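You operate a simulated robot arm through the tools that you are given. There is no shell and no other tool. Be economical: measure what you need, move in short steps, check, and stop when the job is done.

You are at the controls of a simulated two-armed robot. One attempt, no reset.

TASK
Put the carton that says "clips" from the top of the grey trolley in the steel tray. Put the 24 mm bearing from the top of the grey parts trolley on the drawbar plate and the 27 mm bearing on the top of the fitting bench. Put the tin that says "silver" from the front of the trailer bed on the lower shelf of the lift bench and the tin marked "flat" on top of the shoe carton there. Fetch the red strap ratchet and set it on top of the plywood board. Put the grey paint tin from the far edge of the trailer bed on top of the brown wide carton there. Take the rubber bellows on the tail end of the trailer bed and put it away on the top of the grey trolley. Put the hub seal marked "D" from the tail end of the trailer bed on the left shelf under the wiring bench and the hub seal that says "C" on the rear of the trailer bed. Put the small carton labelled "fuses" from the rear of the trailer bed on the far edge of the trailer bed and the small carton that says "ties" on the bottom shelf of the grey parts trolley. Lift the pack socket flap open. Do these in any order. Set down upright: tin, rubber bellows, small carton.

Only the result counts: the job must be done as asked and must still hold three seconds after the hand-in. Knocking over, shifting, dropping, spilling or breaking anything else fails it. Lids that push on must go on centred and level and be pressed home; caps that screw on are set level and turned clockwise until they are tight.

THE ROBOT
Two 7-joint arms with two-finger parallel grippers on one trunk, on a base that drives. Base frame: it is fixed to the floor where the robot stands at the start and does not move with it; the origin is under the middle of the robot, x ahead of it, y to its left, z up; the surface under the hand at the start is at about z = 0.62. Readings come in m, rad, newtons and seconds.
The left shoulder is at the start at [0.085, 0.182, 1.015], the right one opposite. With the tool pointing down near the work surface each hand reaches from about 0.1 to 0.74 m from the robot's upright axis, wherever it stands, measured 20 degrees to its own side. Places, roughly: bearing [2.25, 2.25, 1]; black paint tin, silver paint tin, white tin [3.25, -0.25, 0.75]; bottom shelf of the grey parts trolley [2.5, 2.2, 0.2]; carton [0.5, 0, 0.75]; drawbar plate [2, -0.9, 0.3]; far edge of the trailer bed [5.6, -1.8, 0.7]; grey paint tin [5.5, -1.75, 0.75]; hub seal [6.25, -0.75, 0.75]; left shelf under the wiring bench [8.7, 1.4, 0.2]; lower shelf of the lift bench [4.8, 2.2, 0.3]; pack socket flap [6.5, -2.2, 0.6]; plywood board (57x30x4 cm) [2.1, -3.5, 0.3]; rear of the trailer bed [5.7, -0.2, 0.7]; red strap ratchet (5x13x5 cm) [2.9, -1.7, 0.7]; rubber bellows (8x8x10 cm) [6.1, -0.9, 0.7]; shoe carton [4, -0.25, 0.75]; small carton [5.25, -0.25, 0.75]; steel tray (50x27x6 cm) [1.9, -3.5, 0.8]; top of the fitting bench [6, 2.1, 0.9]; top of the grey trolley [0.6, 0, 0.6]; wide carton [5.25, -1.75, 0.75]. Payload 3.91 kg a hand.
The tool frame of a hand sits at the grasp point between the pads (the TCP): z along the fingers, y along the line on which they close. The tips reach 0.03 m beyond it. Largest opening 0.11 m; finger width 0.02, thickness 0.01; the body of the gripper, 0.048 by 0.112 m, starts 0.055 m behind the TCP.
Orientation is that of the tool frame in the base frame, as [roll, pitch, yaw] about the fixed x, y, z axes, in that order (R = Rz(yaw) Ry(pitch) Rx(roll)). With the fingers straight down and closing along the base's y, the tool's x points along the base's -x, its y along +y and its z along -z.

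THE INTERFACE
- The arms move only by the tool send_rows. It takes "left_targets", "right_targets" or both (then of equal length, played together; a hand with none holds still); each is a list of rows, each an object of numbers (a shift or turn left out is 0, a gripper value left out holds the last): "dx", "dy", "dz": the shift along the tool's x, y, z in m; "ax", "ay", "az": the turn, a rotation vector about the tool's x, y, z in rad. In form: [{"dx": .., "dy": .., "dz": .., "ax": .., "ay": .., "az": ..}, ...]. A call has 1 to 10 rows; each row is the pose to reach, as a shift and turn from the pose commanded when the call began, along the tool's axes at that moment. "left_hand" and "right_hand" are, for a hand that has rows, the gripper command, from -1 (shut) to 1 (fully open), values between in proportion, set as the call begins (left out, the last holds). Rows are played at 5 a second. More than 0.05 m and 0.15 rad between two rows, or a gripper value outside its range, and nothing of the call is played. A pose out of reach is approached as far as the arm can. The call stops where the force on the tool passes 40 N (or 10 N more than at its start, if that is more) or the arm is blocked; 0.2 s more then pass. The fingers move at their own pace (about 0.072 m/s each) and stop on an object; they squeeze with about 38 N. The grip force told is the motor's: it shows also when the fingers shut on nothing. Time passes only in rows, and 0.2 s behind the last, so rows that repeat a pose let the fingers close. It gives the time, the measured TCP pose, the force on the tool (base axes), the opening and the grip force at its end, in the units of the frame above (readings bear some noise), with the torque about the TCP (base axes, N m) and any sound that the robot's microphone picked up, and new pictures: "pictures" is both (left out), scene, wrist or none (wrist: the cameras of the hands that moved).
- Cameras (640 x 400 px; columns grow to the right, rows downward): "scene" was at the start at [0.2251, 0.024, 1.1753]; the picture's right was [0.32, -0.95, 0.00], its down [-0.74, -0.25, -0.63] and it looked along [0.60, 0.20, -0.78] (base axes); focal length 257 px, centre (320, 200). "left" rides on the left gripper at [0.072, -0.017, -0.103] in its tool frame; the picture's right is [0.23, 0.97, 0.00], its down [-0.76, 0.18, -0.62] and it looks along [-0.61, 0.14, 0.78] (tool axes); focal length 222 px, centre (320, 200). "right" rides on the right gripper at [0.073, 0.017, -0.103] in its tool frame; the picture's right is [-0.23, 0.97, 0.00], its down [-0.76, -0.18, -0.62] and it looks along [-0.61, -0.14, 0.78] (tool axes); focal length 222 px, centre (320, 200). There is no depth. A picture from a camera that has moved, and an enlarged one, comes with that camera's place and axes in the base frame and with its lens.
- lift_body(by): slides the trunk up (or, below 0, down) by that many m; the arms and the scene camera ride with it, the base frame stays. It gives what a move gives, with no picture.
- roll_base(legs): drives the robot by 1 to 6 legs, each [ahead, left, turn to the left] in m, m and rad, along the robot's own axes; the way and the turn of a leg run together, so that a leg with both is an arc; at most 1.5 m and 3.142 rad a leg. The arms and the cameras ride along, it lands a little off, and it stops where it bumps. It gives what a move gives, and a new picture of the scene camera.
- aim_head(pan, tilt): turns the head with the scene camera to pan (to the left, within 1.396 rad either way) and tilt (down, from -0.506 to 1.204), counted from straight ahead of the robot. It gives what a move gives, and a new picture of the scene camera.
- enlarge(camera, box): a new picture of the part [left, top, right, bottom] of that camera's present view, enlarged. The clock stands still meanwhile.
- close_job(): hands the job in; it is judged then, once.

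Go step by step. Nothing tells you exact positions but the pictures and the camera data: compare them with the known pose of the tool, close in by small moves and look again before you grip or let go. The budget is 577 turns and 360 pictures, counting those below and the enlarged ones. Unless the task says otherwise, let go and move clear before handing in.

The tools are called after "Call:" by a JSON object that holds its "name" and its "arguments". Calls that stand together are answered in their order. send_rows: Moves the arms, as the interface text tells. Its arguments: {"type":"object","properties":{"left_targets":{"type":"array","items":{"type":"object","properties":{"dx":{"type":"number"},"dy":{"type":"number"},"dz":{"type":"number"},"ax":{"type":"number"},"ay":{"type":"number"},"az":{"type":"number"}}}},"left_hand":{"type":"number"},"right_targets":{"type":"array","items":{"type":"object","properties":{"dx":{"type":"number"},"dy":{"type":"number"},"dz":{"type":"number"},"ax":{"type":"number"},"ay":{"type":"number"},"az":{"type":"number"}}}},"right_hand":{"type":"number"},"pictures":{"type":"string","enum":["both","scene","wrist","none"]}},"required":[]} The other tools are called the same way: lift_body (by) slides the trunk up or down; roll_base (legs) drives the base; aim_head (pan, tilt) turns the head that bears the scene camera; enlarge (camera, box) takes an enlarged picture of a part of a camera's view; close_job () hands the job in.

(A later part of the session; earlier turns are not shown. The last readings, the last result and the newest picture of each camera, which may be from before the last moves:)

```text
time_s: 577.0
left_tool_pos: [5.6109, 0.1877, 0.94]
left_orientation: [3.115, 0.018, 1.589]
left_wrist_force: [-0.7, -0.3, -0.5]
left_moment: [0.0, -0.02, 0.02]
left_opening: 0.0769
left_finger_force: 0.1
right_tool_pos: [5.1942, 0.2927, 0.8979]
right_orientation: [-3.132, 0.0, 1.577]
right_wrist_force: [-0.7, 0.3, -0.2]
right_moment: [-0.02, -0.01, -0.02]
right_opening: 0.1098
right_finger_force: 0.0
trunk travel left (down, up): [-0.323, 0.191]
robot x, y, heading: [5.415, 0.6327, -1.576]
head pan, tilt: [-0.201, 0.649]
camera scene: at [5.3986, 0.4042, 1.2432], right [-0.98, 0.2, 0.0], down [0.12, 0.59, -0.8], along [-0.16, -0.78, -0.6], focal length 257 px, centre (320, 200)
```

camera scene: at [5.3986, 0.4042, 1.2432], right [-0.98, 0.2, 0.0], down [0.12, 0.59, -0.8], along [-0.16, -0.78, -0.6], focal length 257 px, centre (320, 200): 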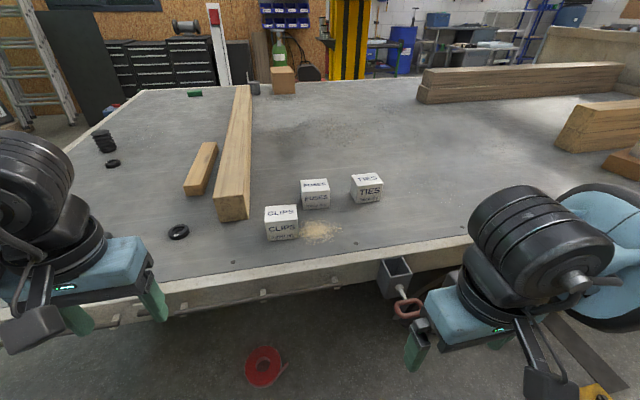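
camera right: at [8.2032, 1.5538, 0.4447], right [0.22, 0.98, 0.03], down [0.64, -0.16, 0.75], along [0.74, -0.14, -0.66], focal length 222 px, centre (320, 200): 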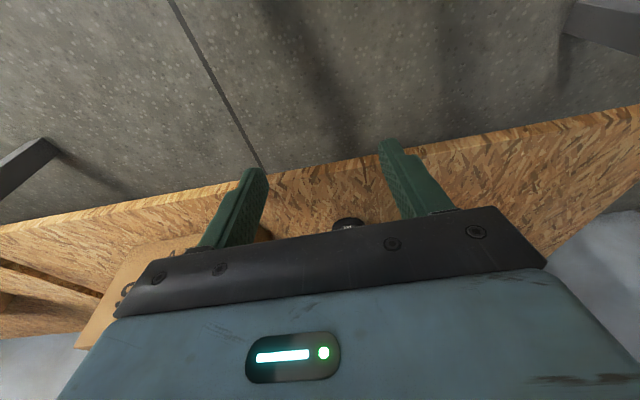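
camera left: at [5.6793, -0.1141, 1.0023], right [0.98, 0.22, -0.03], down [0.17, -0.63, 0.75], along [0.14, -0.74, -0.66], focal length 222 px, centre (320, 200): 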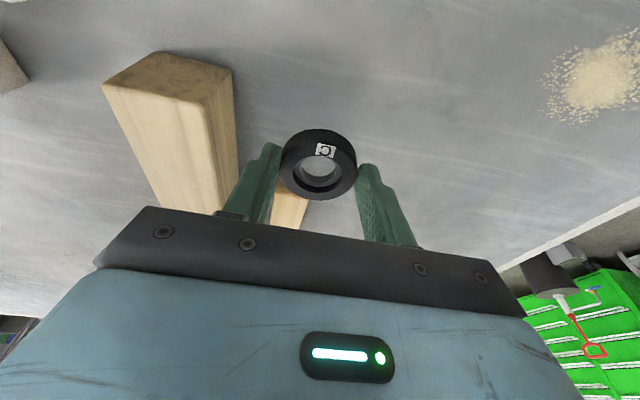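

FUSES is at about (5.273, -0.298) and TIES at (5.08, -0.316). I'll roll in and bring the right hand over FUSES.

Call:
{"name": "roll_base", "arguments": {"legs": [[0.27, 0, 0]]}}

Call:
{"name": "send_rows", "arguments": {"right_targets": [{"dx": -0.04, "dy": 0.015}, {"dx": -0.08, "dy": 0.03}, {"dx": -0.12, "dy": 0.045}, {"dx": -0.16, "dy": 0.06}, {"dx": -0.2, "dy": 0.075}, {"dx": -0.24, "dy": 0.075}, {"dx": -0.28, "dy": 0.075}, {"dx": -0.31, "dy": 0.075, "dz": 0.02}], "right_hand": 0.7, "pictures": "wrist"}}

```text
time_s: 579.0
left_tool_pos: [5.6104, -0.09, 0.9381]
left_orientation: [3.116, 0.017, 1.589]
left_wrist_force: [-0.4, 0.2, 0.8]
left_moment: [0.02, 0.01, 0.01]
left_opening: 0.0772
left_finger_force: 0.1
right_tool_pos: [5.1953, 0.015, 0.8976]
right_orientation: [-3.129, -0.001, 1.58]
right_wrist_force: [0.4, 0.1, -0.1]
right_moment: [0.0, 0.01, 0.01]
right_opening: 0.1102
right_finger_force: 0.0
trunk travel left (down, up): [-0.323, 0.191]
robot x, y, heading: [5.4155, 0.3544, -1.572]
head pan, tilt: [-0.201, 0.649]
camera scene: at [5.3989, 0.1263, 1.243], right [-0.98, 0.2, 0.0], down [0.12, 0.59, -0.8], along [-0.16, -0.78, -0.6], focal length 257 px, centre (320, 200)
```

scene: 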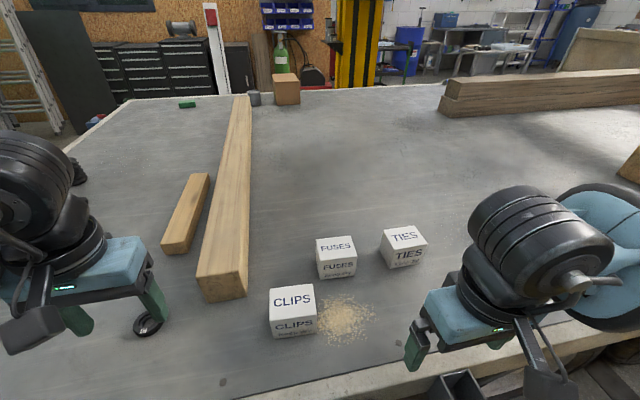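

```text
time_s: 580.8
left_tool_pos: [5.6107, -0.0897, 0.9386]
left_orientation: [3.116, 0.016, 1.59]
left_wrist_force: [-0.2, -0.1, 0.4]
left_moment: [0.03, 0.0, -0.02]
left_opening: 0.0769
left_finger_force: 0.0
right_tool_pos: [5.2713, -0.2917, 0.8766]
right_orientation: [-3.128, -0.001, 1.579]
right_wrist_force: [1.2, -0.4, -1.1]
right_moment: [-0.02, 0.02, 0.02]
right_opening: 0.0934
right_finger_force: 0.0
trunk travel left (down, up): [-0.323, 0.191]
robot x, y, heading: [5.4121, 0.3535, -1.569]
head pan, tilt: [-0.201, 0.649]
camera right: at [5.2879, -0.2204, 0.979], right [0.98, -0.22, -0.01], down [-0.16, -0.76, 0.62], along [-0.15, -0.61, -0.78], focal length 222 px, centre (320, 200)
```

right: 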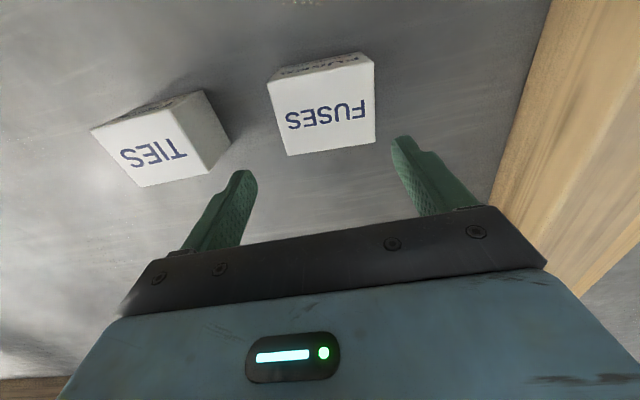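

FUSES is about 8.8 x 7 cm, so I need the full opening. Centre (5.275, -0.287). I'll descend.

Call:
{"name": "send_rows", "arguments": {"right_targets": [{"dx": -0.002, "dy": 0.004}, {"dx": -0.002, "dy": 0.004, "dz": 0.03}, {"dx": -0.002, "dy": 0.004, "dz": 0.06}], "right_hand": 1, "pictures": "wrist"}}

```text
time_s: 581.6
left_tool_pos: [5.6115, -0.0908, 0.9395]
left_orientation: [3.115, 0.016, 1.59]
left_wrist_force: [-0.1, -0.6, -0.1]
left_moment: [0.03, 0.02, 0.04]
left_opening: 0.077
left_finger_force: 0.0
right_tool_pos: [5.2736, -0.2941, 0.8175]
right_orientation: [-3.128, -0.002, 1.578]
right_wrist_force: [0.6, 0.1, 0.0]
right_moment: [-0.03, -0.03, -0.01]
right_opening: 0.1099
right_finger_force: 0.1
trunk travel left (down, up): [-0.323, 0.191]
robot x, y, heading: [5.4126, 0.354, -1.576]
head pan, tilt: [-0.201, 0.649]
camera right: at [5.2919, -0.2228, 0.9198], right [0.98, -0.22, -0.01], down [-0.16, -0.76, 0.62], along [-0.15, -0.61, -0.78], focal length 222 px, centre (320, 200)
```

right: 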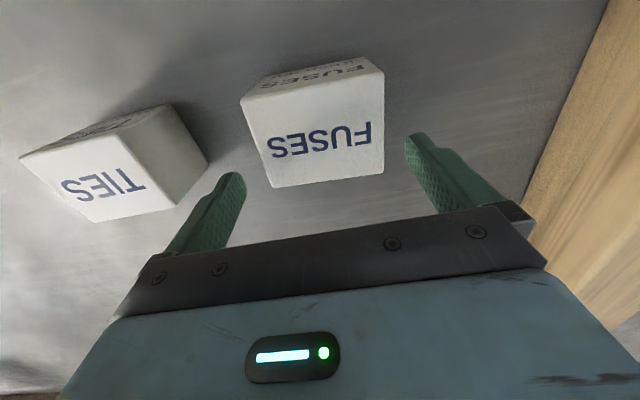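

Call:
{"name": "send_rows", "arguments": {"right_targets": [{"dx": 0.004, "dy": 0.001, "dz": 0.03}, {"dx": 0.004, "dy": 0.001, "dz": 0.06}, {"dx": 0.004, "dy": 0.001, "dz": 0.08}], "pictures": "none"}}

Call:
{"name": "send_rows", "arguments": {"right_targets": [{}, {}, {}], "right_hand": -1, "pictures": "none"}}

Call:
{"name": "send_rows", "arguments": {"right_targets": [{"dz": -0.04}, {"dz": -0.08}, {"dz": -0.12}, {"dz": -0.16}, {"dz": -0.2}, {"dx": 0.04, "dz": -0.21}, {"dx": 0.08, "dz": -0.22}, {"dx": 0.12, "dz": -0.22}, {"dx": 0.16, "dz": -0.22}, {"dx": 0.2, "dz": -0.22}], "pictures": "scene"}}

```text
time_s: 582.4
left_tool_pos: [5.611, -0.0888, 0.9392]
left_orientation: [3.117, 0.015, 1.589]
left_wrist_force: [0.4, -0.5, 0.7]
left_moment: [0.02, 0.01, -0.02]
left_opening: 0.0768
left_finger_force: 0.1
right_tool_pos: [5.2739, -0.2902, 0.7366]
right_orientation: [-3.131, -0.002, 1.578]
right_wrist_force: [0.1, 0.1, -0.2]
right_moment: [-0.02, 0.01, -0.01]
right_opening: 0.11
right_finger_force: 0.1
trunk travel left (down, up): [-0.323, 0.191]
robot x, y, heading: [5.4119, 0.3509, -1.568]
head pan, tilt: [-0.201, 0.649]
```

```text
time_s: 583.2
left_tool_pos: [5.6127, -0.09, 0.9393]
left_orientation: [3.117, 0.018, 1.589]
left_wrist_force: [0.6, 0.1, -0.1]
left_moment: [0.0, -0.01, 0.0]
left_opening: 0.0769
left_finger_force: 0.1
right_tool_pos: [5.274, -0.2886, 0.7374]
right_orientation: [-3.13, 0.0, 1.579]
right_wrist_force: [0.7, 0.0, 0.8]
right_moment: [0.06, -0.08, 0.02]
right_opening: 0.0903
right_finger_force: 38.1
trunk travel left (down, up): [-0.323, 0.191]
robot x, y, heading: [5.4133, 0.3489, -1.573]
head pan, tilt: [-0.201, 0.649]
```

```text
time_s: 585.4
left_tool_pos: [5.6121, -0.0887, 0.9386]
left_orientation: [3.115, 0.018, 1.59]
left_wrist_force: [-0.4, 0.1, -1.0]
left_moment: [0.0, -0.01, -0.02]
left_opening: 0.077
left_finger_force: 0.0
right_tool_pos: [5.2775, -0.0919, 0.9588]
right_orientation: [-3.129, 0.0, 1.579]
right_wrist_force: [-0.2, 0.0, -1.9]
right_moment: [0.0, -0.02, -0.04]
right_opening: 0.0906
right_finger_force: 37.9
trunk travel left (down, up): [-0.323, 0.191]
robot x, y, heading: [5.4184, 0.3519, -1.575]
head pan, tilt: [-0.201, 0.649]
camera scene: at [5.3987, 0.1273, 1.2432], right [-0.98, 0.2, 0.0], down [0.12, 0.59, -0.8], along [-0.16, -0.78, -0.6], focal length 257 px, centre (320, 200)
```

scene: 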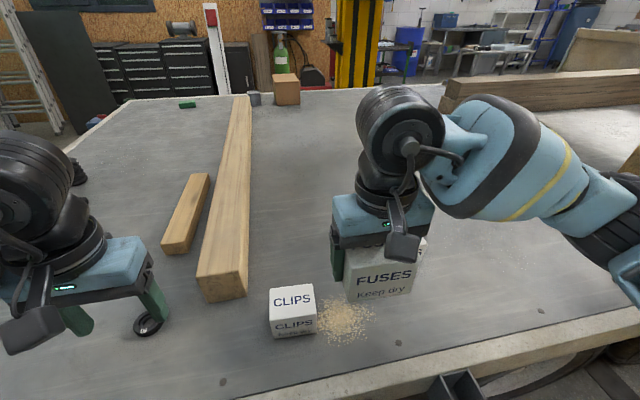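

FUSES is held. I'll go round the tail towards the far side, stopping to look for the way.

Call:
{"name": "roll_base", "arguments": {"legs": [[-0.4, 0, 0], [0, 0, 1.572], [1.45, 0, 0], [0.4, -0.3, 0], [0, -1.3, 0]]}}

Call:
{"name": "aim_head", "arguments": {"pan": -1.2, "tilt": 0.5}}

```text
time_s: 612.3
left_tool_pos: [7.7489, -0.5278, 0.9399]
left_orientation: [3.117, 0.015, -3.095]
left_wrist_force: [-0.5, -1.2, -0.8]
left_moment: [0.0, 0.0, 0.01]
left_opening: 0.0766
left_finger_force: 0.1
right_tool_pos: [7.7593, -0.8616, 0.9584]
right_orientation: [-3.13, 0.0, -3.107]
right_wrist_force: [-0.6, 0.7, -2.0]
right_moment: [-0.02, -0.04, 0.01]
right_opening: 0.0897
right_finger_force: 38.0
trunk travel left (down, up): [-0.323, 0.191]
robot x, y, heading: [7.3106, -0.7352, 0.028]
head pan, tilt: [-0.201, 0.649]
camera scene: at [7.538, -0.7474, 1.2431], right [-0.17, -0.98, 0.0], down [-0.6, 0.1, -0.8], along [0.78, -0.14, -0.6], focal length 257 px, centre (320, 200)
```

scene: 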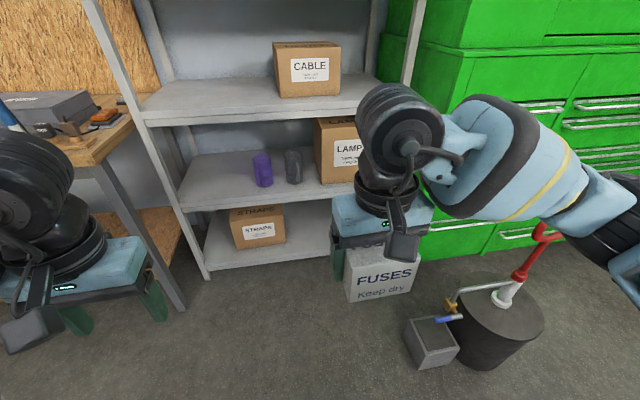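

```text
time_s: 613.6
left_tool_pos: [7.7474, -0.5267, 0.9397]
left_orientation: [3.116, 0.016, -3.097]
left_wrist_force: [0.3, 0.5, -0.1]
left_moment: [0.03, -0.02, 0.02]
left_opening: 0.0769
left_finger_force: 0.1
right_tool_pos: [7.7597, -0.8608, 0.9583]
right_orientation: [-3.13, 0.001, -3.107]
right_wrist_force: [-0.4, -0.3, -2.1]
right_moment: [0.0, 0.01, -0.01]
right_opening: 0.09
right_finger_force: 37.9
trunk travel left (down, up): [-0.323, 0.191]
robot x, y, heading: [7.3114, -0.7351, 0.03]
head pan, tilt: [-1.201, 0.499]
camera scene: at [7.4878, -0.8163, 1.2565], right [-0.92, -0.39, 0.0], down [-0.19, 0.44, -0.88], along [0.34, -0.81, -0.48], focal length 257 px, centre (320, 200)
```

scene: 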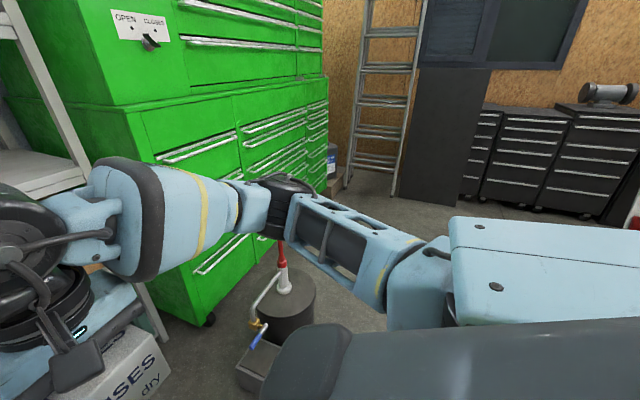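

Call:
{"name": "roll_base", "arguments": {"legs": [[0, 0, -1.6]]}}

Call:
{"name": "aim_head", "arguments": {"pan": -0.3, "tilt": 0.45}}

```text
time_s: 617.9
left_tool_pos: [7.498, -1.1811, 0.9382]
left_orientation: [3.116, 0.018, 1.567]
left_wrist_force: [-0.4, -0.1, 0.0]
left_moment: [0.02, -0.02, 0.04]
left_opening: 0.077
left_finger_force: 0.1
right_tool_pos: [7.1639, -1.1765, 0.9588]
right_orientation: [-3.13, -0.001, 1.556]
right_wrist_force: [0.8, 0.8, -1.5]
right_moment: [-0.01, 0.01, 0.01]
right_opening: 0.0898
right_finger_force: 38.5
trunk travel left (down, up): [-0.323, 0.191]
robot x, y, heading: [7.3124, -0.735, -1.592]
head pan, tilt: [-1.201, 0.499]
camera scene: at [7.2246, -0.9064, 1.2565], right [-0.34, 0.94, 0.0], down [0.45, 0.16, -0.88], along [-0.83, -0.3, -0.48], focal length 257 px, centre (320, 200)
```

scene: 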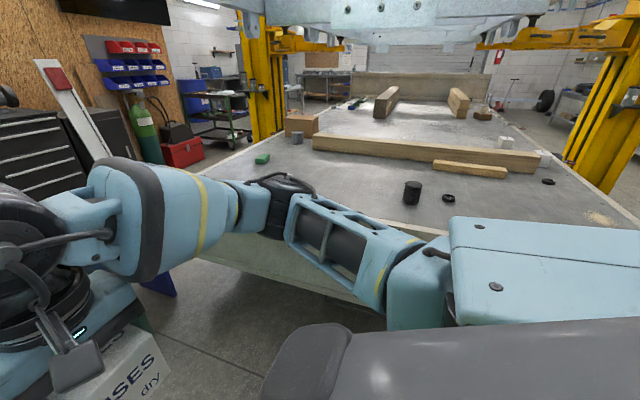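

```text
time_s: 619.1
left_tool_pos: [7.4984, -1.1809, 0.938]
left_orientation: [3.115, 0.018, 1.568]
left_wrist_force: [0.2, 0.5, 0.7]
left_moment: [0.01, -0.02, 0.02]
left_opening: 0.0771
left_finger_force: 0.1
right_tool_pos: [7.1633, -1.1756, 0.9582]
right_orientation: [-3.131, 0.0, 1.557]
right_wrist_force: [-0.1, 0.4, -1.9]
right_moment: [-0.02, -0.01, 0.02]
right_opening: 0.0898
right_finger_force: 38.0
trunk travel left (down, up): [-0.323, 0.191]
robot x, y, heading: [7.3123, -0.741, -1.589]
head pan, tilt: [-0.3, 0.45]
camera scene: at [7.281, -0.9625, 1.261], right [-0.95, 0.32, 0.0], down [0.14, 0.41, -0.9], along [-0.29, -0.85, -0.44], focal length 257 px, centre (320, 200)
```

scene: 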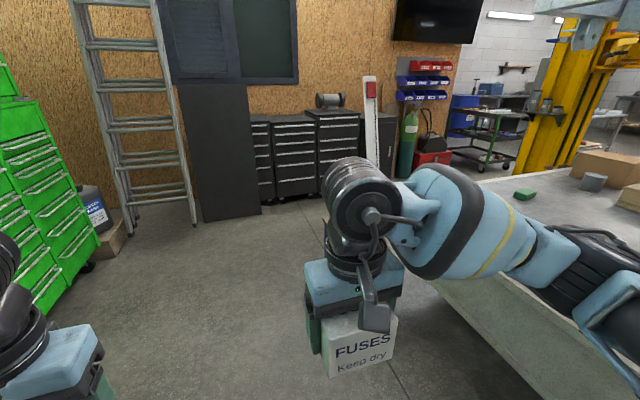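

Call:
{"name": "roll_base", "arguments": {"legs": [[1.3, 0, 0], [0.7, 0, 0], [0, 0, -3.1]]}}

Call:
{"name": "aim_head", "arguments": {"pan": 0.6, "tilt": 0.5}}

```text
time_s: 636.4
left_tool_pos: [7.0786, -2.289, 0.9383]
left_orientation: [3.115, 0.017, -1.561]
left_wrist_force: [-0.4, -0.2, 0.0]
left_moment: [0.02, -0.02, 0.02]
left_opening: 0.0771
left_finger_force: 0.1
right_tool_pos: [7.4131, -2.2907, 0.9566]
right_orientation: [-3.128, -0.001, -1.568]
right_wrist_force: [0.3, -1.0, -2.0]
right_moment: [-0.03, -0.01, 0.0]
right_opening: 0.0895
right_finger_force: 38.4
trunk travel left (down, up): [-0.323, 0.191]
robot x, y, heading: [7.2718, -2.7315, 1.564]
head pan, tilt: [-0.3, 0.45]
camera scene: at [7.302, -2.5062, 1.261], right [0.95, -0.3, 0.0], down [-0.13, -0.41, -0.9], along [0.27, 0.86, -0.44], focal length 257 px, centre (320, 200)
```

scene: 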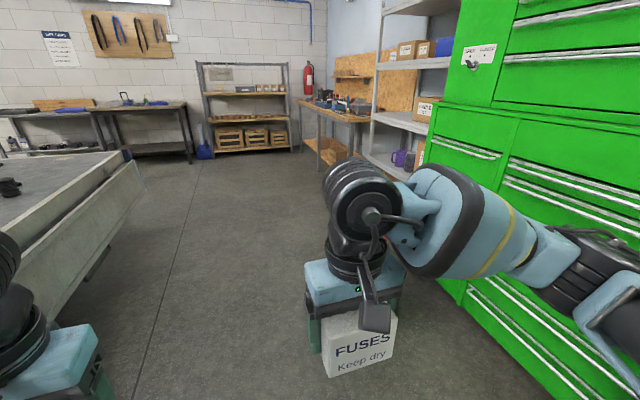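

```text
time_s: 637.6
left_tool_pos: [7.079, -2.2908, 0.9383]
left_orientation: [3.115, 0.017, -1.561]
left_wrist_force: [-0.9, -0.3, 1.2]
left_moment: [0.0, 0.03, -0.01]
left_opening: 0.0768
left_finger_force: 0.1
right_tool_pos: [7.4137, -2.2899, 0.9577]
right_orientation: [-3.128, -0.001, -1.569]
right_wrist_force: [0.8, -0.1, -3.1]
right_moment: [0.0, 0.0, 0.0]
right_opening: 0.0899
right_finger_force: 37.7
trunk travel left (down, up): [-0.323, 0.191]
robot x, y, heading: [7.2716, -2.7337, 1.564]
head pan, tilt: [0.6, 0.499]
camera scene: at [7.2234, -2.5183, 1.2565], right [0.83, 0.56, 0.0], down [0.27, -0.4, -0.88], along [-0.49, 0.73, -0.48], focal length 257 px, centre (320, 200)
```

scene: 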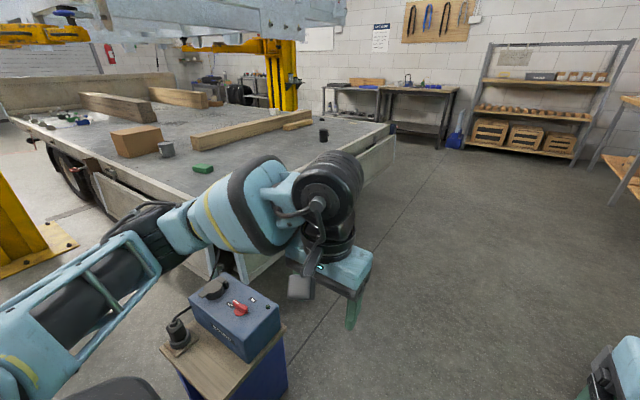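

The pack sits on a blue stool near (6.75, -2.24). I'll zoom in on it to find the flap.

Call:
{"name": "enlarge", "arguments": {"camera": "scene", "box": [150, 260, 310, 380]}}

```text
3.33 times, centred on (230, 320) of scene
camera zoom: at [7.2234, -2.5183, 1.2565], right [0.83, 0.56, 0.0], down [0.27, -0.4, -0.88], along [-0.49, 0.73, -0.48], focal length 856 px, centre (620, -200)
```

zoom: 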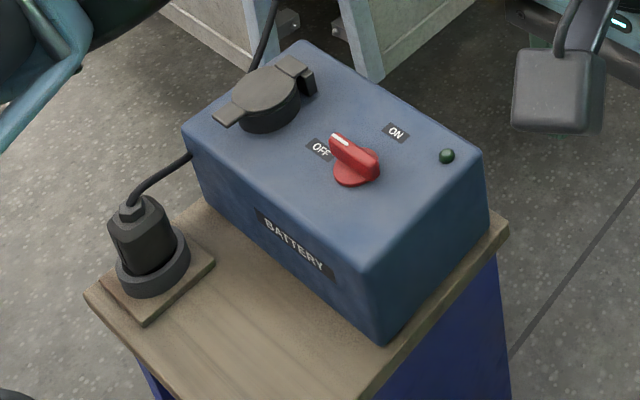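

The socket flap is a round cap with its hinge on the +y side and its tab towards -y, tip near (6.61, -2.266). I'll line the left hand up with it.

Call:
{"name": "roll_base", "arguments": {"legs": [[-0.1, 0, 0], [0, 0.47, 0]]}}

Call:
{"name": "aim_head", "arguments": {"pan": 0.15, "tilt": 0.85}}

```text
time_s: 642.9
left_tool_pos: [6.62, -2.387, 0.939]
left_orientation: [3.116, 0.018, -1.56]
left_wrist_force: [0.0, -0.8, 0.2]
left_moment: [0.02, 0.0, 0.0]
left_opening: 0.077
left_finger_force: 0.0
right_tool_pos: [6.9543, -2.3873, 0.9583]
right_orientation: [-3.13, -0.003, -1.571]
right_wrist_force: [-0.4, 1.1, -2.5]
right_moment: [0.04, -0.01, -0.01]
right_opening: 0.0897
right_finger_force: 37.5
trunk travel left (down, up): [-0.323, 0.191]
robot x, y, heading: [6.8112, -2.8332, 1.563]
head pan, tilt: [0.6, 0.499]
camera scene: at [6.7638, -2.6149, 1.2565], right [0.83, 0.56, 0.0], down [0.27, -0.4, -0.88], along [-0.49, 0.73, -0.48], focal length 257 px, centre (320, 200)
```

scene: 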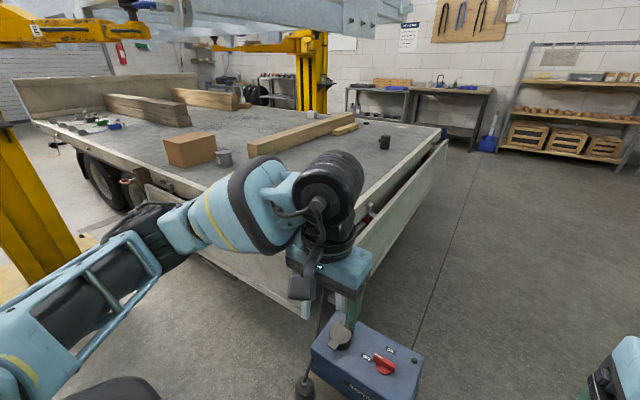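

```text
time_s: 643.8
left_tool_pos: [6.6186, -2.3856, 0.9382]
left_orientation: [3.115, 0.018, -1.559]
left_wrist_force: [0.3, -0.6, 0.3]
left_moment: [0.01, -0.03, 0.0]
left_opening: 0.077
left_finger_force: 0.0
right_tool_pos: [6.9537, -2.3873, 0.958]
right_orientation: [-3.129, 0.0, -1.57]
right_wrist_force: [0.2, 0.4, -2.2]
right_moment: [0.01, 0.0, -0.01]
right_opening: 0.0899
right_finger_force: 37.9
trunk travel left (down, up): [-0.323, 0.191]
robot x, y, heading: [6.8132, -2.8328, 1.559]
head pan, tilt: [0.15, 0.85]
camera scene: at [6.8036, -2.613, 1.2266], right [0.99, 0.14, 0.0], down [0.11, -0.74, -0.66], along [-0.09, 0.65, -0.75], focal length 257 px, centre (320, 200)
```

scene: 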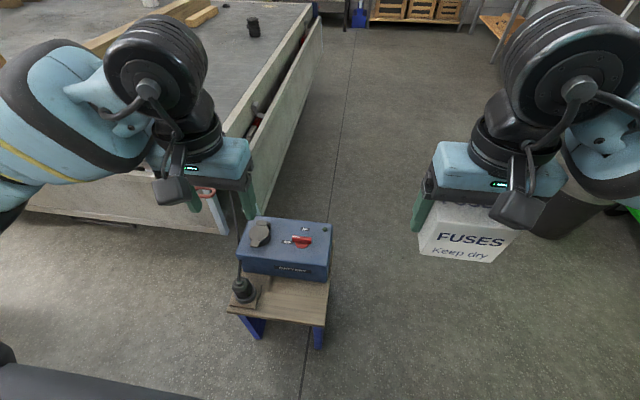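

Triangulating, the flap is at about (6.56, -2.19, 0.555). I'll bring the left hand nearer for a close look.

Call:
{"name": "send_rows", "arguments": {"left_targets": [{"dz": 0.04, "dy": 0.02}, {"dz": 0.08, "dy": 0.04}, {"dz": 0.12, "dy": 0.05}, {"dz": 0.15, "dy": 0.05, "dx": -0.02}, {"dz": 0.18, "dy": 0.05, "dx": -0.04}, {"dz": 0.2, "dy": 0.05, "dx": -0.06}], "left_hand": -0.1, "pictures": "wrist"}}

Call:
{"name": "enlarge", "arguments": {"camera": "left", "box": [220, 0, 460, 150]}}

```text
time_s: 645.2
left_tool_pos: [6.5643, -2.3242, 0.7423]
left_orientation: [3.115, 0.017, -1.561]
left_wrist_force: [-0.9, -0.3, 0.7]
left_moment: [0.0, 0.01, 0.03]
left_opening: 0.0497
left_finger_force: 0.0
right_tool_pos: [6.9545, -2.3862, 0.9589]
right_orientation: [-3.129, -0.004, -1.57]
right_wrist_force: [-0.3, -0.3, -1.4]
right_moment: [-0.01, 0.0, 0.04]
right_opening: 0.09
right_finger_force: 37.9
trunk travel left (down, up): [-0.323, 0.191]
robot x, y, heading: [6.8138, -2.8282, 1.561]
head pan, tilt: [0.15, 0.85]
camera left: at [6.5846, -2.3981, 0.8446], right [-0.97, -0.24, 0.02], down [-0.17, 0.75, 0.64], along [-0.17, 0.62, -0.77], focal length 222 px, centre (320, 200)
```

left: 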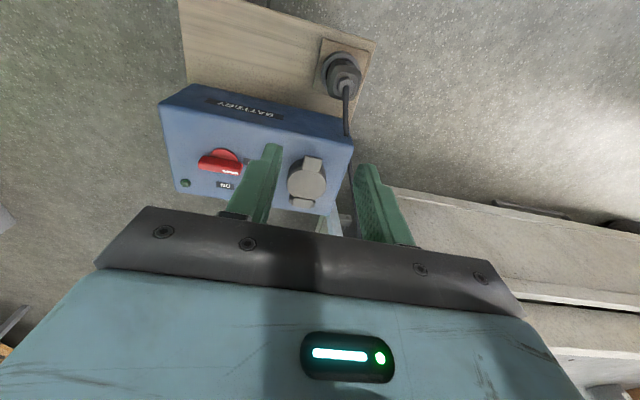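

```text
2.67 times, centred on (340, 75) of left
camera zoom: at [6.5846, -2.3981, 0.8446], right [-0.97, -0.24, 0.02], down [-0.17, 0.75, 0.64], along [-0.17, 0.62, -0.77], focal length 592 px, centre (267, 533)
```

zoom: 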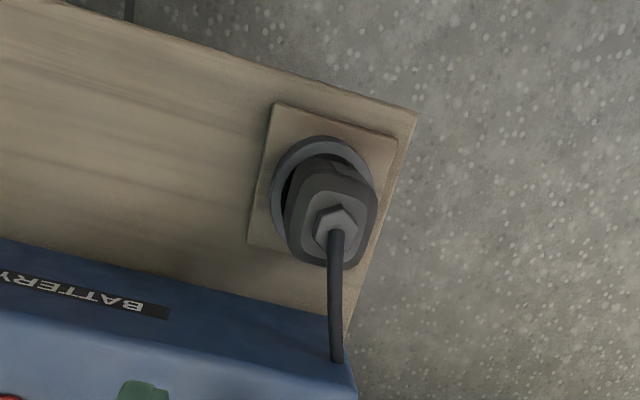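

The tab centre is at (6.548, -2.235) and the hinge at y ≈ -2.153, so the hinge axis runs along x. I'll position the fingers to straddle the tab and look again.

Call:
{"name": "send_rows", "arguments": {"left_targets": [{"dx": -0.03, "dy": 0.008, "dz": 0.02}, {"dx": -0.06, "dy": 0.016, "dz": 0.05}, {"dx": -0.085, "dy": 0.016, "dz": 0.085}, {"dx": -0.085, "dy": 0.016, "dz": 0.12}], "pictures": "wrist"}}

Call:
{"name": "enlarge", "arguments": {"camera": "left", "box": [200, 60, 440, 210]}}

```text
time_s: 646.2
left_tool_pos: [6.5451, -2.2378, 0.6218]
left_orientation: [3.116, 0.017, -1.56]
left_wrist_force: [0.3, -0.2, 0.2]
left_moment: [0.01, -0.02, 0.0]
left_opening: 0.0497
left_finger_force: 0.0
right_tool_pos: [6.9539, -2.3875, 0.9573]
right_orientation: [-3.128, -0.002, -1.572]
right_wrist_force: [0.0, 0.0, -1.4]
right_moment: [-0.02, -0.01, -0.02]
right_opening: 0.0898
right_finger_force: 38.2
trunk travel left (down, up): [-0.323, 0.191]
robot x, y, heading: [6.8118, -2.8291, 1.564]
head pan, tilt: [0.15, 0.85]
camera left: at [6.566, -2.3114, 0.7244], right [-0.97, -0.24, 0.02], down [-0.17, 0.75, 0.64], along [-0.17, 0.62, -0.77], focal length 222 px, centre (320, 200)
```

left: 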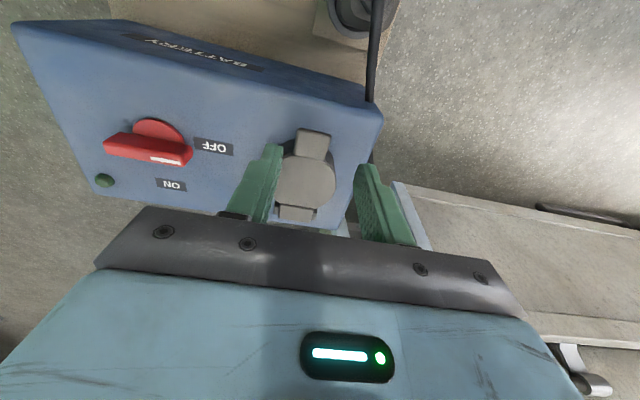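

```text
2.67 times, centred on (320, 135) of left
camera zoom: at [6.566, -2.3114, 0.7244], right [-0.97, -0.24, 0.02], down [-0.17, 0.75, 0.64], along [-0.17, 0.62, -0.77], focal length 592 px, centre (320, 373)
```

zoom: 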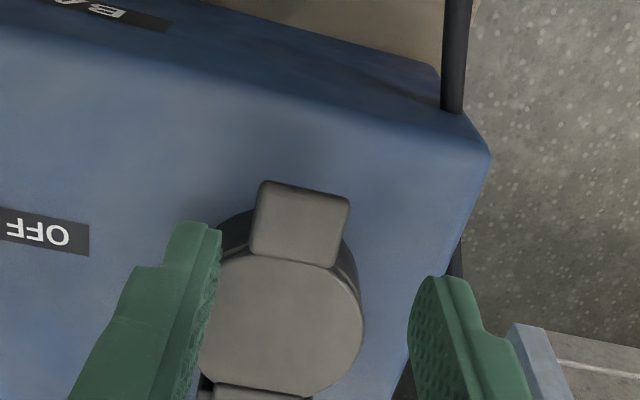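

The tab is at x 6.5475, y -2.24 to -2.218, z ≈ 0.55. I'll lower the fingertips just past it and pinch.

Call:
{"name": "send_rows", "arguments": {"left_targets": [{"dx": -0.004, "dy": -0.002, "dz": 0.02}, {"dx": -0.004, "dy": -0.002, "dz": 0.04}, {"dx": -0.004, "dy": -0.002, "dz": 0.047}], "pictures": "none"}}

Call:
{"name": "send_rows", "arguments": {"left_targets": [{}, {}, {}], "left_hand": -1, "pictures": "wrist"}}

```text
time_s: 647.0
left_tool_pos: [6.5471, -2.2318, 0.5759]
left_orientation: [3.116, 0.019, -1.56]
left_wrist_force: [-0.8, 0.1, -0.8]
left_moment: [0.03, 0.0, 0.01]
left_opening: 0.0494
left_finger_force: 0.0
right_tool_pos: [6.9547, -2.3875, 0.9587]
right_orientation: [-3.13, -0.002, -1.572]
right_wrist_force: [0.2, 0.0, -1.1]
right_moment: [0.01, 0.01, -0.05]
right_opening: 0.0897
right_finger_force: 38.5
trunk travel left (down, up): [-0.323, 0.191]
robot x, y, heading: [6.8084, -2.8302, 1.56]
head pan, tilt: [0.15, 0.85]
```

```text
time_s: 647.8
left_tool_pos: [6.5497, -2.2324, 0.5757]
left_orientation: [3.12, 0.018, -1.563]
left_wrist_force: [14.1, -1.0, -2.7]
left_moment: [-0.21, -0.4, -0.43]
left_opening: 0.0277
left_finger_force: 45.3
right_tool_pos: [6.9551, -2.3879, 0.9581]
right_orientation: [-3.128, -0.001, -1.57]
right_wrist_force: [0.8, -0.1, -1.1]
right_moment: [-0.01, 0.02, -0.01]
right_opening: 0.0893
right_finger_force: 38.2
trunk travel left (down, up): [-0.323, 0.191]
robot x, y, heading: [6.8154, -2.8303, 1.56]
head pan, tilt: [0.15, 0.85]
camera left: at [6.5697, -2.3059, 0.6787], right [-0.97, -0.23, 0.02], down [-0.17, 0.75, 0.64], along [-0.16, 0.62, -0.77], focal length 222 px, centre (320, 200)
```

left: 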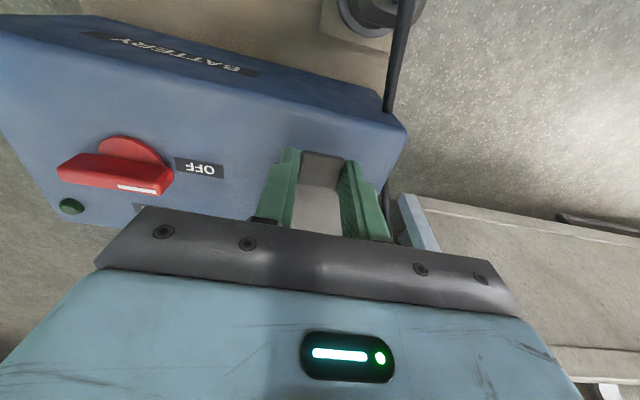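

The tab is pinched. I'll lift it along the hinge arc.

Call:
{"name": "send_rows", "arguments": {"left_targets": [{"dx": -0.0009, "dy": -0.002, "dz": -0.0115}, {"dx": -0.0034, "dy": -0.002, "dz": -0.0228}, {"dx": -0.0077, "dy": -0.002, "dz": -0.0335}, {"dx": -0.0135, "dy": -0.002, "dz": -0.0435}, {"dx": -0.0207, "dy": -0.002, "dz": -0.0525}, {"dx": -0.0291, "dy": -0.002, "dz": -0.0603}, {"dx": -0.0387, "dy": -0.002, "dz": -0.0668}, {"dx": -0.0491, "dy": -0.002, "dz": -0.0718}], "pictures": "both"}}

```text
time_s: 649.6
left_tool_pos: [6.5503, -2.1837, 0.6519]
left_orientation: [3.118, 0.017, -1.56]
left_wrist_force: [14.7, -19.9, 6.9]
left_moment: [-1.65, -0.55, -0.04]
left_opening: 0.027
left_finger_force: 44.7
right_tool_pos: [6.9549, -2.3889, 0.9583]
right_orientation: [-3.132, 0.002, -1.57]
right_wrist_force: [-0.2, 0.0, -1.3]
right_moment: [0.02, 0.0, 0.01]
right_opening: 0.09
right_finger_force: 38.3
trunk travel left (down, up): [-0.323, 0.191]
robot x, y, heading: [6.8089, -2.8295, 1.561]
head pan, tilt: [0.15, 0.85]
camera scene: at [6.8051, -2.6149, 1.227], right [0.99, 0.14, 0.0], down [0.11, -0.74, -0.66], along [-0.09, 0.65, -0.75], focal length 257 px, centre (320, 200)
camera left: at [6.5702, -2.2583, 0.7535], right [-0.97, -0.24, 0.02], down [-0.17, 0.75, 0.64], along [-0.17, 0.62, -0.77], focal length 222 px, centre (320, 200)
```

scene: 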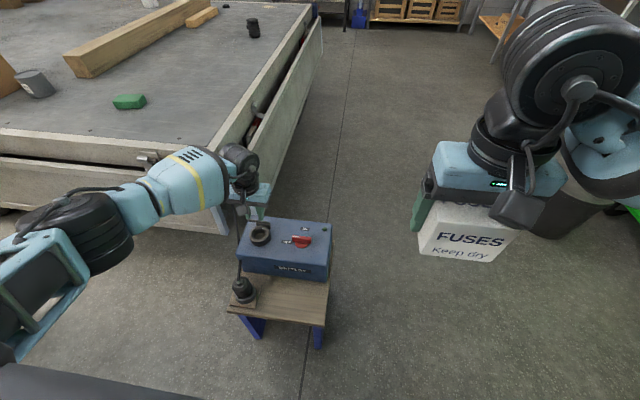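
left: 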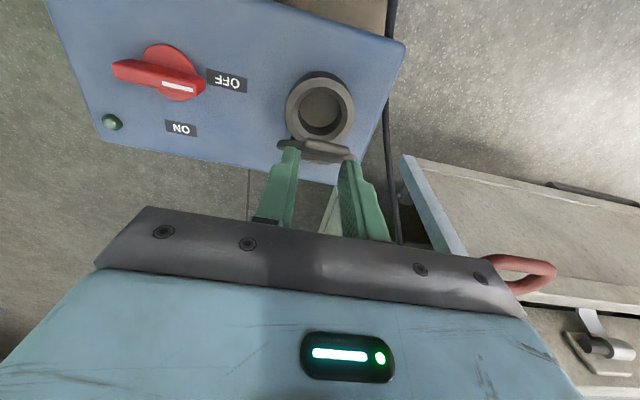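

The socket is uncovered. I'll push the flap on past upright.

Call:
{"name": "send_rows", "arguments": {"left_targets": [{"dx": -0.01, "dz": -0.002}, {"dx": -0.02, "dz": -0.003}, {"dx": -0.03, "dz": -0.002}, {"dx": -0.04, "dz": 0.001}], "pictures": "wrist"}}

```text
time_s: 650.6
left_tool_pos: [6.5474, -2.1431, 0.6497]
left_orientation: [3.113, 0.017, -1.56]
left_wrist_force: [0.5, 0.0, 0.1]
left_moment: [-0.03, 0.01, -0.01]
left_opening: 0.0
left_finger_force: 37.8
right_tool_pos: [6.9548, -2.3868, 0.9585]
right_orientation: [-3.128, -0.001, -1.57]
right_wrist_force: [0.5, 0.3, -1.7]
right_moment: [0.03, 0.01, 0.02]
right_opening: 0.0896
right_finger_force: 37.7
trunk travel left (down, up): [-0.323, 0.191]
robot x, y, heading: [6.8105, -2.8242, 1.563]
head pan, tilt: [0.15, 0.85]
camera left: at [6.5675, -2.2167, 0.7517], right [-0.97, -0.24, 0.02], down [-0.17, 0.75, 0.64], along [-0.17, 0.62, -0.77], focal length 222 px, centre (320, 200)
```

left: 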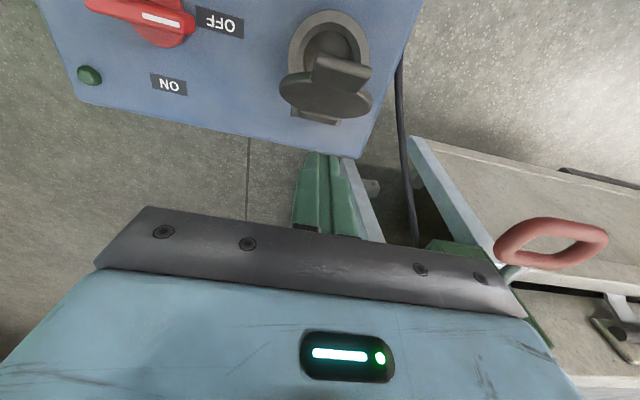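

The fingers slid off, but the flap stays partly open. I'll go over it, come down on its near side with closed fingers, and push it back further.

Call:
{"name": "send_rows", "arguments": {"left_targets": [{"dz": -0.04}, {"dz": -0.08}, {"dx": 0.04, "dz": -0.085}, {"dx": 0.085, "dz": -0.085}, {"dx": 0.105, "dz": -0.05}, {"dx": 0.105, "dz": -0.01}, {"dx": 0.105, "dz": 0.015}], "pictures": "wrist"}}

```text
time_s: 652.2
left_tool_pos: [6.5512, -2.2449, 0.6314]
left_orientation: [3.117, 0.016, -1.561]
left_wrist_force: [-1.2, 0.6, -0.2]
left_moment: [-0.01, -0.01, 0.01]
left_opening: 0.0001
left_finger_force: 38.0
right_tool_pos: [6.9531, -2.3871, 0.9588]
right_orientation: [-3.128, -0.001, -1.57]
right_wrist_force: [0.3, -0.4, -1.8]
right_moment: [0.0, 0.02, 0.0]
right_opening: 0.0895
right_finger_force: 37.9
trunk travel left (down, up): [-0.323, 0.191]
robot x, y, heading: [6.8102, -2.8292, 1.565]
head pan, tilt: [0.15, 0.85]
camera left: at [6.5706, -2.319, 0.7337], right [-0.97, -0.24, 0.02], down [-0.17, 0.75, 0.64], along [-0.17, 0.62, -0.77], focal length 222 px, centre (320, 200)
```

left: 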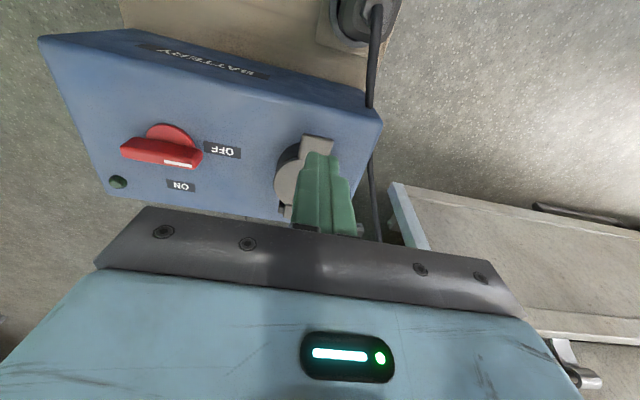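

The flap falls shut unless taken well past upright, so I'll pinch again and follow a better arc. I need more forward reach for that: hand up, trunk down 0.15 m, base 4 cm nearer.

Call:
{"name": "send_rows", "arguments": {"left_targets": [{"dz": -0.04}, {"dz": -0.08}, {"dz": -0.12}, {"dz": -0.16}, {"dz": -0.2}], "left_hand": -0.1, "pictures": "none"}}

Call:
{"name": "lift_body", "arguments": {"by": -0.15}}

Call:
{"name": "roll_base", "arguments": {"legs": [[0.04, 0, 0]]}}

```text
time_s: 653.4
left_tool_pos: [6.5559, -2.2539, 0.8328]
left_orientation: [3.114, 0.017, -1.561]
left_wrist_force: [-0.5, -0.1, 0.4]
left_moment: [-0.02, -0.01, 0.01]
left_opening: 0.0495
left_finger_force: 0.1
right_tool_pos: [6.9532, -2.3872, 0.9587]
right_orientation: [-3.129, -0.002, -1.571]
right_wrist_force: [0.6, 0.0, -2.0]
right_moment: [0.03, -0.01, -0.01]
right_opening: 0.0896
right_finger_force: 38.1
trunk travel left (down, up): [-0.323, 0.191]
robot x, y, heading: [6.8132, -2.8269, 1.564]
head pan, tilt: [0.15, 0.85]
```

```text
time_s: 655.1
left_tool_pos: [6.5543, -2.2526, 0.6829]
left_orientation: [3.116, 0.018, -1.56]
left_wrist_force: [0.1, -0.3, 0.3]
left_moment: [-0.01, 0.0, 0.0]
left_opening: 0.0495
left_finger_force: 0.0
right_tool_pos: [6.9544, -2.3878, 0.8083]
right_orientation: [-3.129, 0.0, -1.571]
right_wrist_force: [0.2, 0.3, -1.3]
right_moment: [0.04, -0.02, 0.01]
right_opening: 0.0898
right_finger_force: 37.7
trunk travel left (down, up): [-0.173, 0.341]
robot x, y, heading: [6.813, -2.8282, 1.561]
head pan, tilt: [0.15, 0.85]
```

```text
time_s: 656.0
left_tool_pos: [6.5527, -2.2106, 0.6818]
left_orientation: [3.117, 0.015, -1.561]
left_wrist_force: [0.2, 0.4, -0.5]
left_moment: [0.0, -0.02, -0.03]
left_opening: 0.0492
left_finger_force: 0.1
right_tool_pos: [6.954, -2.3465, 0.8074]
right_orientation: [-3.129, -0.002, -1.57]
right_wrist_force: [-0.1, 0.8, -1.5]
right_moment: [-0.04, 0.0, -0.02]
right_opening: 0.0898
right_finger_force: 38.0
trunk travel left (down, up): [-0.173, 0.341]
robot x, y, heading: [6.8155, -2.7902, 1.569]
head pan, tilt: [0.15, 0.85]
camera scene: at [6.8044, -2.5241, 1.0674], right [0.99, 0.14, 0.0], down [0.11, -0.74, -0.66], along [-0.09, 0.65, -0.75], focal length 257 px, centre (320, 200)
```

scene: 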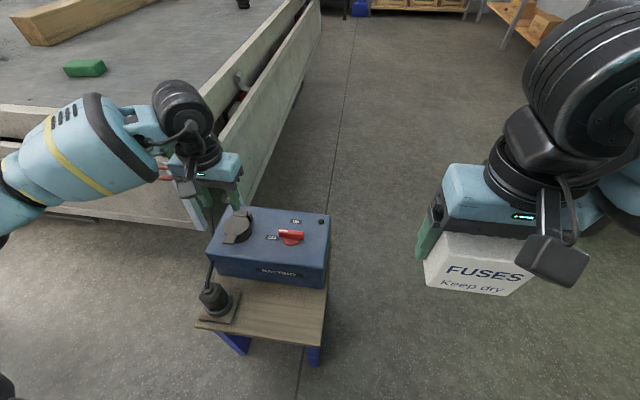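

Call:
{"name": "send_rows", "arguments": {"left_targets": [{"dx": 0.012, "dy": 0.004, "dz": 0.03}, {"dx": 0.022, "dy": 0.004, "dz": 0.065}, {"dx": 0.022, "dy": 0.004, "dz": 0.095}, {"dx": 0.022, "dy": 0.004, "dz": 0.109}], "pictures": "none"}}

Call:
{"name": "send_rows", "arguments": {"left_targets": [{}, {}, {}], "left_hand": -1, "pictures": "wrist"}}

```text
time_s: 657.0
left_tool_pos: [6.5463, -2.2326, 0.5718]
left_orientation: [3.115, 0.017, -1.561]
left_wrist_force: [0.6, 0.2, -0.5]
left_moment: [0.0, 0.03, 0.02]
left_opening: 0.0496
left_finger_force: 0.2
right_tool_pos: [6.9533, -2.3457, 0.8082]
right_orientation: [-3.13, -0.002, -1.57]
right_wrist_force: [0.0, 0.0, -1.5]
right_moment: [-0.02, 0.02, 0.01]
right_opening: 0.0898
right_finger_force: 37.8
trunk travel left (down, up): [-0.173, 0.341]
robot x, y, heading: [6.8131, -2.7891, 1.561]
head pan, tilt: [0.15, 0.85]
```

```text
time_s: 657.8
left_tool_pos: [6.5497, -2.234, 0.5737]
left_orientation: [3.119, 0.017, -1.563]
left_wrist_force: [16.2, 0.2, -3.7]
left_moment: [-0.28, -0.36, -0.43]
left_opening: 0.0277
left_finger_force: 44.7
right_tool_pos: [6.9565, -2.3469, 0.8074]
right_orientation: [-3.131, -0.001, -1.572]
right_wrist_force: [-0.6, 0.1, -2.4]
right_moment: [0.04, 0.01, 0.0]
right_opening: 0.0901
right_finger_force: 38.2
trunk travel left (down, up): [-0.173, 0.341]
robot x, y, heading: [6.8138, -2.791, 1.563]
head pan, tilt: [0.15, 0.85]
camera left: at [6.5696, -2.3073, 0.6752], right [-0.97, -0.23, 0.02], down [-0.17, 0.75, 0.64], along [-0.16, 0.62, -0.77], focal length 222 px, centre (320, 200)
```

left: 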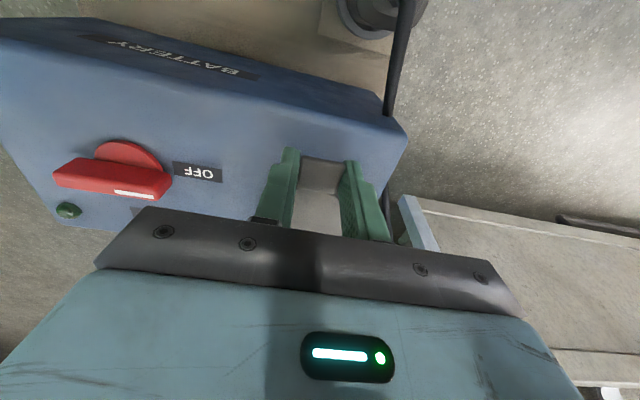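

Call:
{"name": "send_rows", "arguments": {"left_targets": [{"dx": -0.0034, "dy": -0.002, "dz": -0.0145}, {"dx": -0.0096, "dy": -0.003, "dz": -0.0281}, {"dx": -0.0184, "dy": -0.003, "dz": -0.0401}, {"dx": -0.0294, "dy": -0.003, "dz": -0.0502}, {"dx": -0.0422, "dy": -0.003, "dz": -0.0579}, {"dx": -0.0563, "dy": -0.003, "dz": -0.0629}], "pictures": "wrist"}}

```text
time_s: 658.6
left_tool_pos: [6.5499, -2.2263, 0.6017]
left_orientation: [3.112, -0.007, -1.569]
left_wrist_force: [-1.2, -3.2, 2.9]
left_moment: [0.1, -0.25, -0.75]
left_opening: 0.0278
left_finger_force: 45.0
right_tool_pos: [6.9532, -2.3477, 0.8087]
right_orientation: [-3.129, -0.001, -1.568]
right_wrist_force: [0.6, 0.0, -2.3]
right_moment: [-0.02, 0.0, -0.02]
right_opening: 0.0898
right_finger_force: 37.8
trunk travel left (down, up): [-0.173, 0.341]
robot x, y, heading: [6.8153, -2.7899, 1.565]
head pan, tilt: [0.15, 0.85]
stopped in row 3 (left hand): the force on the tool passed its limit at 45 N (the readings are from after the stop); the commanded pose is now the measured one
camera left: at [6.5703, -2.2979, 0.7065], right [-0.97, -0.23, 0.03], down [-0.16, 0.77, 0.62], along [-0.17, 0.6, -0.78], focal length 222 px, centre (320, 200)
```

left: 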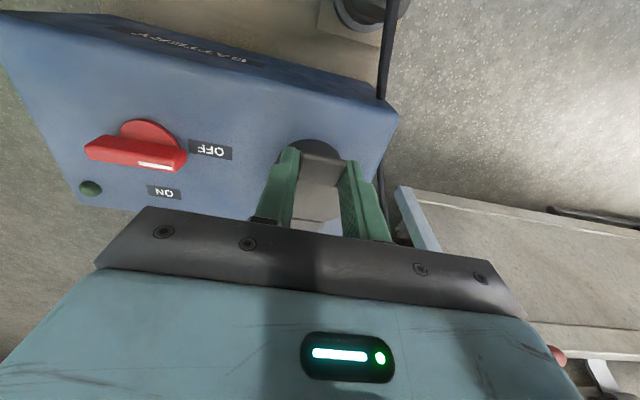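

The pads hold the tab so firmly that the hand needs to turn with it. I'll continue in small steps with a matching tilt.

Call:
{"name": "send_rows", "arguments": {"left_targets": [{"dx": -0.006, "dz": -0.006, "ay": 0.08}, {"dx": -0.013, "dz": -0.012, "ay": 0.16}, {"dx": -0.02, "dz": -0.017, "ay": 0.24}, {"dx": -0.027, "dz": -0.0215, "ay": 0.32}], "pictures": "wrist"}}

```text
time_s: 659.3
left_tool_pos: [6.5498, -2.2164, 0.6163]
left_orientation: [3.11, -0.2, -1.568]
left_wrist_force: [0.1, -12.2, 12.2]
left_moment: [0.15, -0.04, -0.54]
left_opening: 0.0275
left_finger_force: 44.9
right_tool_pos: [6.9534, -2.3495, 0.8093]
right_orientation: [-3.13, -0.001, -1.567]
right_wrist_force: [-0.3, 0.0, -1.4]
right_moment: [0.01, 0.0, 0.02]
right_opening: 0.0897
right_finger_force: 38.1
trunk travel left (down, up): [-0.173, 0.341]
robot x, y, heading: [6.8125, -2.7914, 1.565]
head pan, tilt: [0.15, 0.85]
stopped in row 3 (left hand): the force on the tool passed its limit at 44 N (the readings are from after the stop); the commanded pose is now the measured one
camera left: at [6.5704, -2.267, 0.732], right [-0.97, -0.22, 0.07], down [-0.16, 0.87, 0.46], along [-0.17, 0.44, -0.88], focal length 222 px, centre (320, 200)
```

left: 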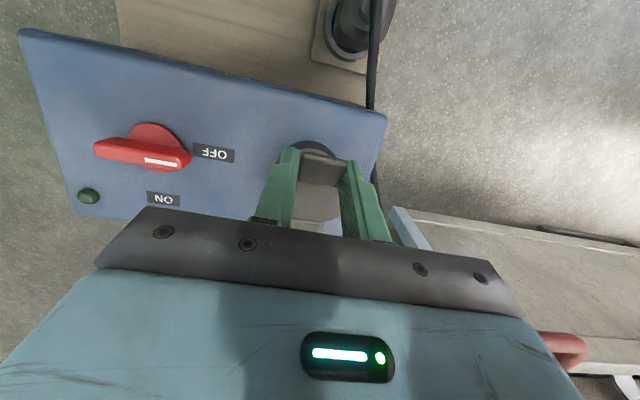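

The force shows the arc's radius is larger, about 8.6 cm. I'll continue on that arc.

Call:
{"name": "send_rows", "arguments": {"left_targets": [{"dx": -0.0052, "dz": -0.0137, "ay": 0.04}, {"dx": -0.0122, "dz": -0.0244, "ay": 0.08}, {"dx": -0.0208, "dz": -0.0341, "ay": 0.12}, {"dx": -0.0307, "dz": -0.0424, "ay": 0.16}, {"dx": -0.0417, "dz": -0.0491, "ay": 0.2}], "pictures": "wrist"}}

```text
time_s: 660.5
left_tool_pos: [6.551, -2.1653, 0.6567]
left_orientation: [3.104, -0.402, -1.556]
left_wrist_force: [-7.2, -21.4, 10.7]
left_moment: [-1.92, -0.71, -0.78]
left_opening: 0.0283
left_finger_force: 45.0
right_tool_pos: [6.9531, -2.3492, 0.8092]
right_orientation: [-3.129, 0.0, -1.569]
right_wrist_force: [-0.7, 0.4, -1.5]
right_moment: [-0.01, -0.01, 0.02]
right_opening: 0.0896
right_finger_force: 38.3
trunk travel left (down, up): [-0.173, 0.341]
robot x, y, heading: [6.8097, -2.7911, 1.568]
head pan, tilt: [0.15, 0.85]
camera left: at [6.5713, -2.1917, 0.7791], right [-0.97, -0.21, 0.12], down [-0.17, 0.94, 0.28], along [-0.17, 0.25, -0.95], focal length 222 px, centre (320, 200)
```

left: 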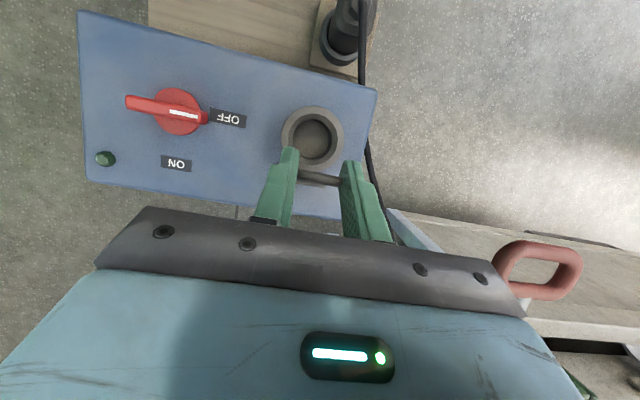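

Call:
{"name": "send_rows", "arguments": {"left_targets": [{"dx": -0.0098, "dz": -0.0075, "ay": -0.08}, {"dx": -0.021, "dz": -0.0144, "ay": -0.16}, {"dx": -0.0318, "dz": -0.0196, "ay": -0.24}, {"dx": -0.0416, "dz": -0.0221, "ay": -0.32}, {"dx": -0.0502, "dz": -0.0224, "ay": -0.4}], "pictures": "wrist"}}

```text
time_s: 661.4
left_tool_pos: [6.5513, -2.1295, 0.6601]
left_orientation: [3.106, -0.156, -1.569]
left_wrist_force: [-0.8, -19.5, 12.0]
left_moment: [-0.6, -0.2, 0.15]
left_opening: 0.0002
left_finger_force: 38.1
right_tool_pos: [6.9536, -2.3493, 0.8095]
right_orientation: [-3.129, 0.001, -1.566]
right_wrist_force: [0.5, 0.7, -1.6]
right_moment: [0.0, -0.02, 0.02]
right_opening: 0.0894
right_finger_force: 37.8
trunk travel left (down, up): [-0.173, 0.341]
robot x, y, heading: [6.8144, -2.7906, 1.561]
head pan, tilt: [0.15, 0.85]
stopped in row 4 (left hand): the force on the tool passed its limit at 46 N (the readings are from after the stop); the commanded pose is now the measured one
camera left: at [6.5726, -2.1852, 0.7738], right [-0.97, -0.22, 0.07], down [-0.16, 0.85, 0.5], along [-0.17, 0.48, -0.86], focal length 222 px, centre (320, 200)
```

left: 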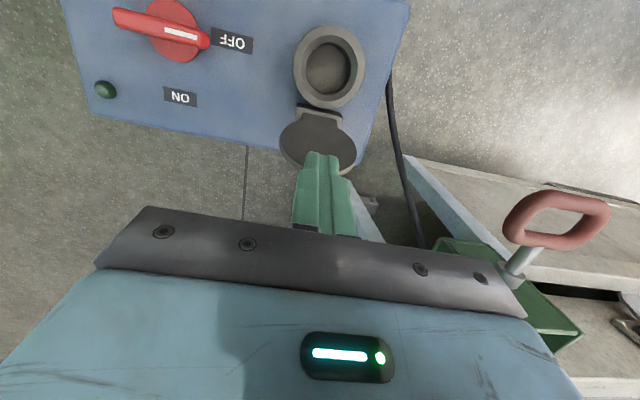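

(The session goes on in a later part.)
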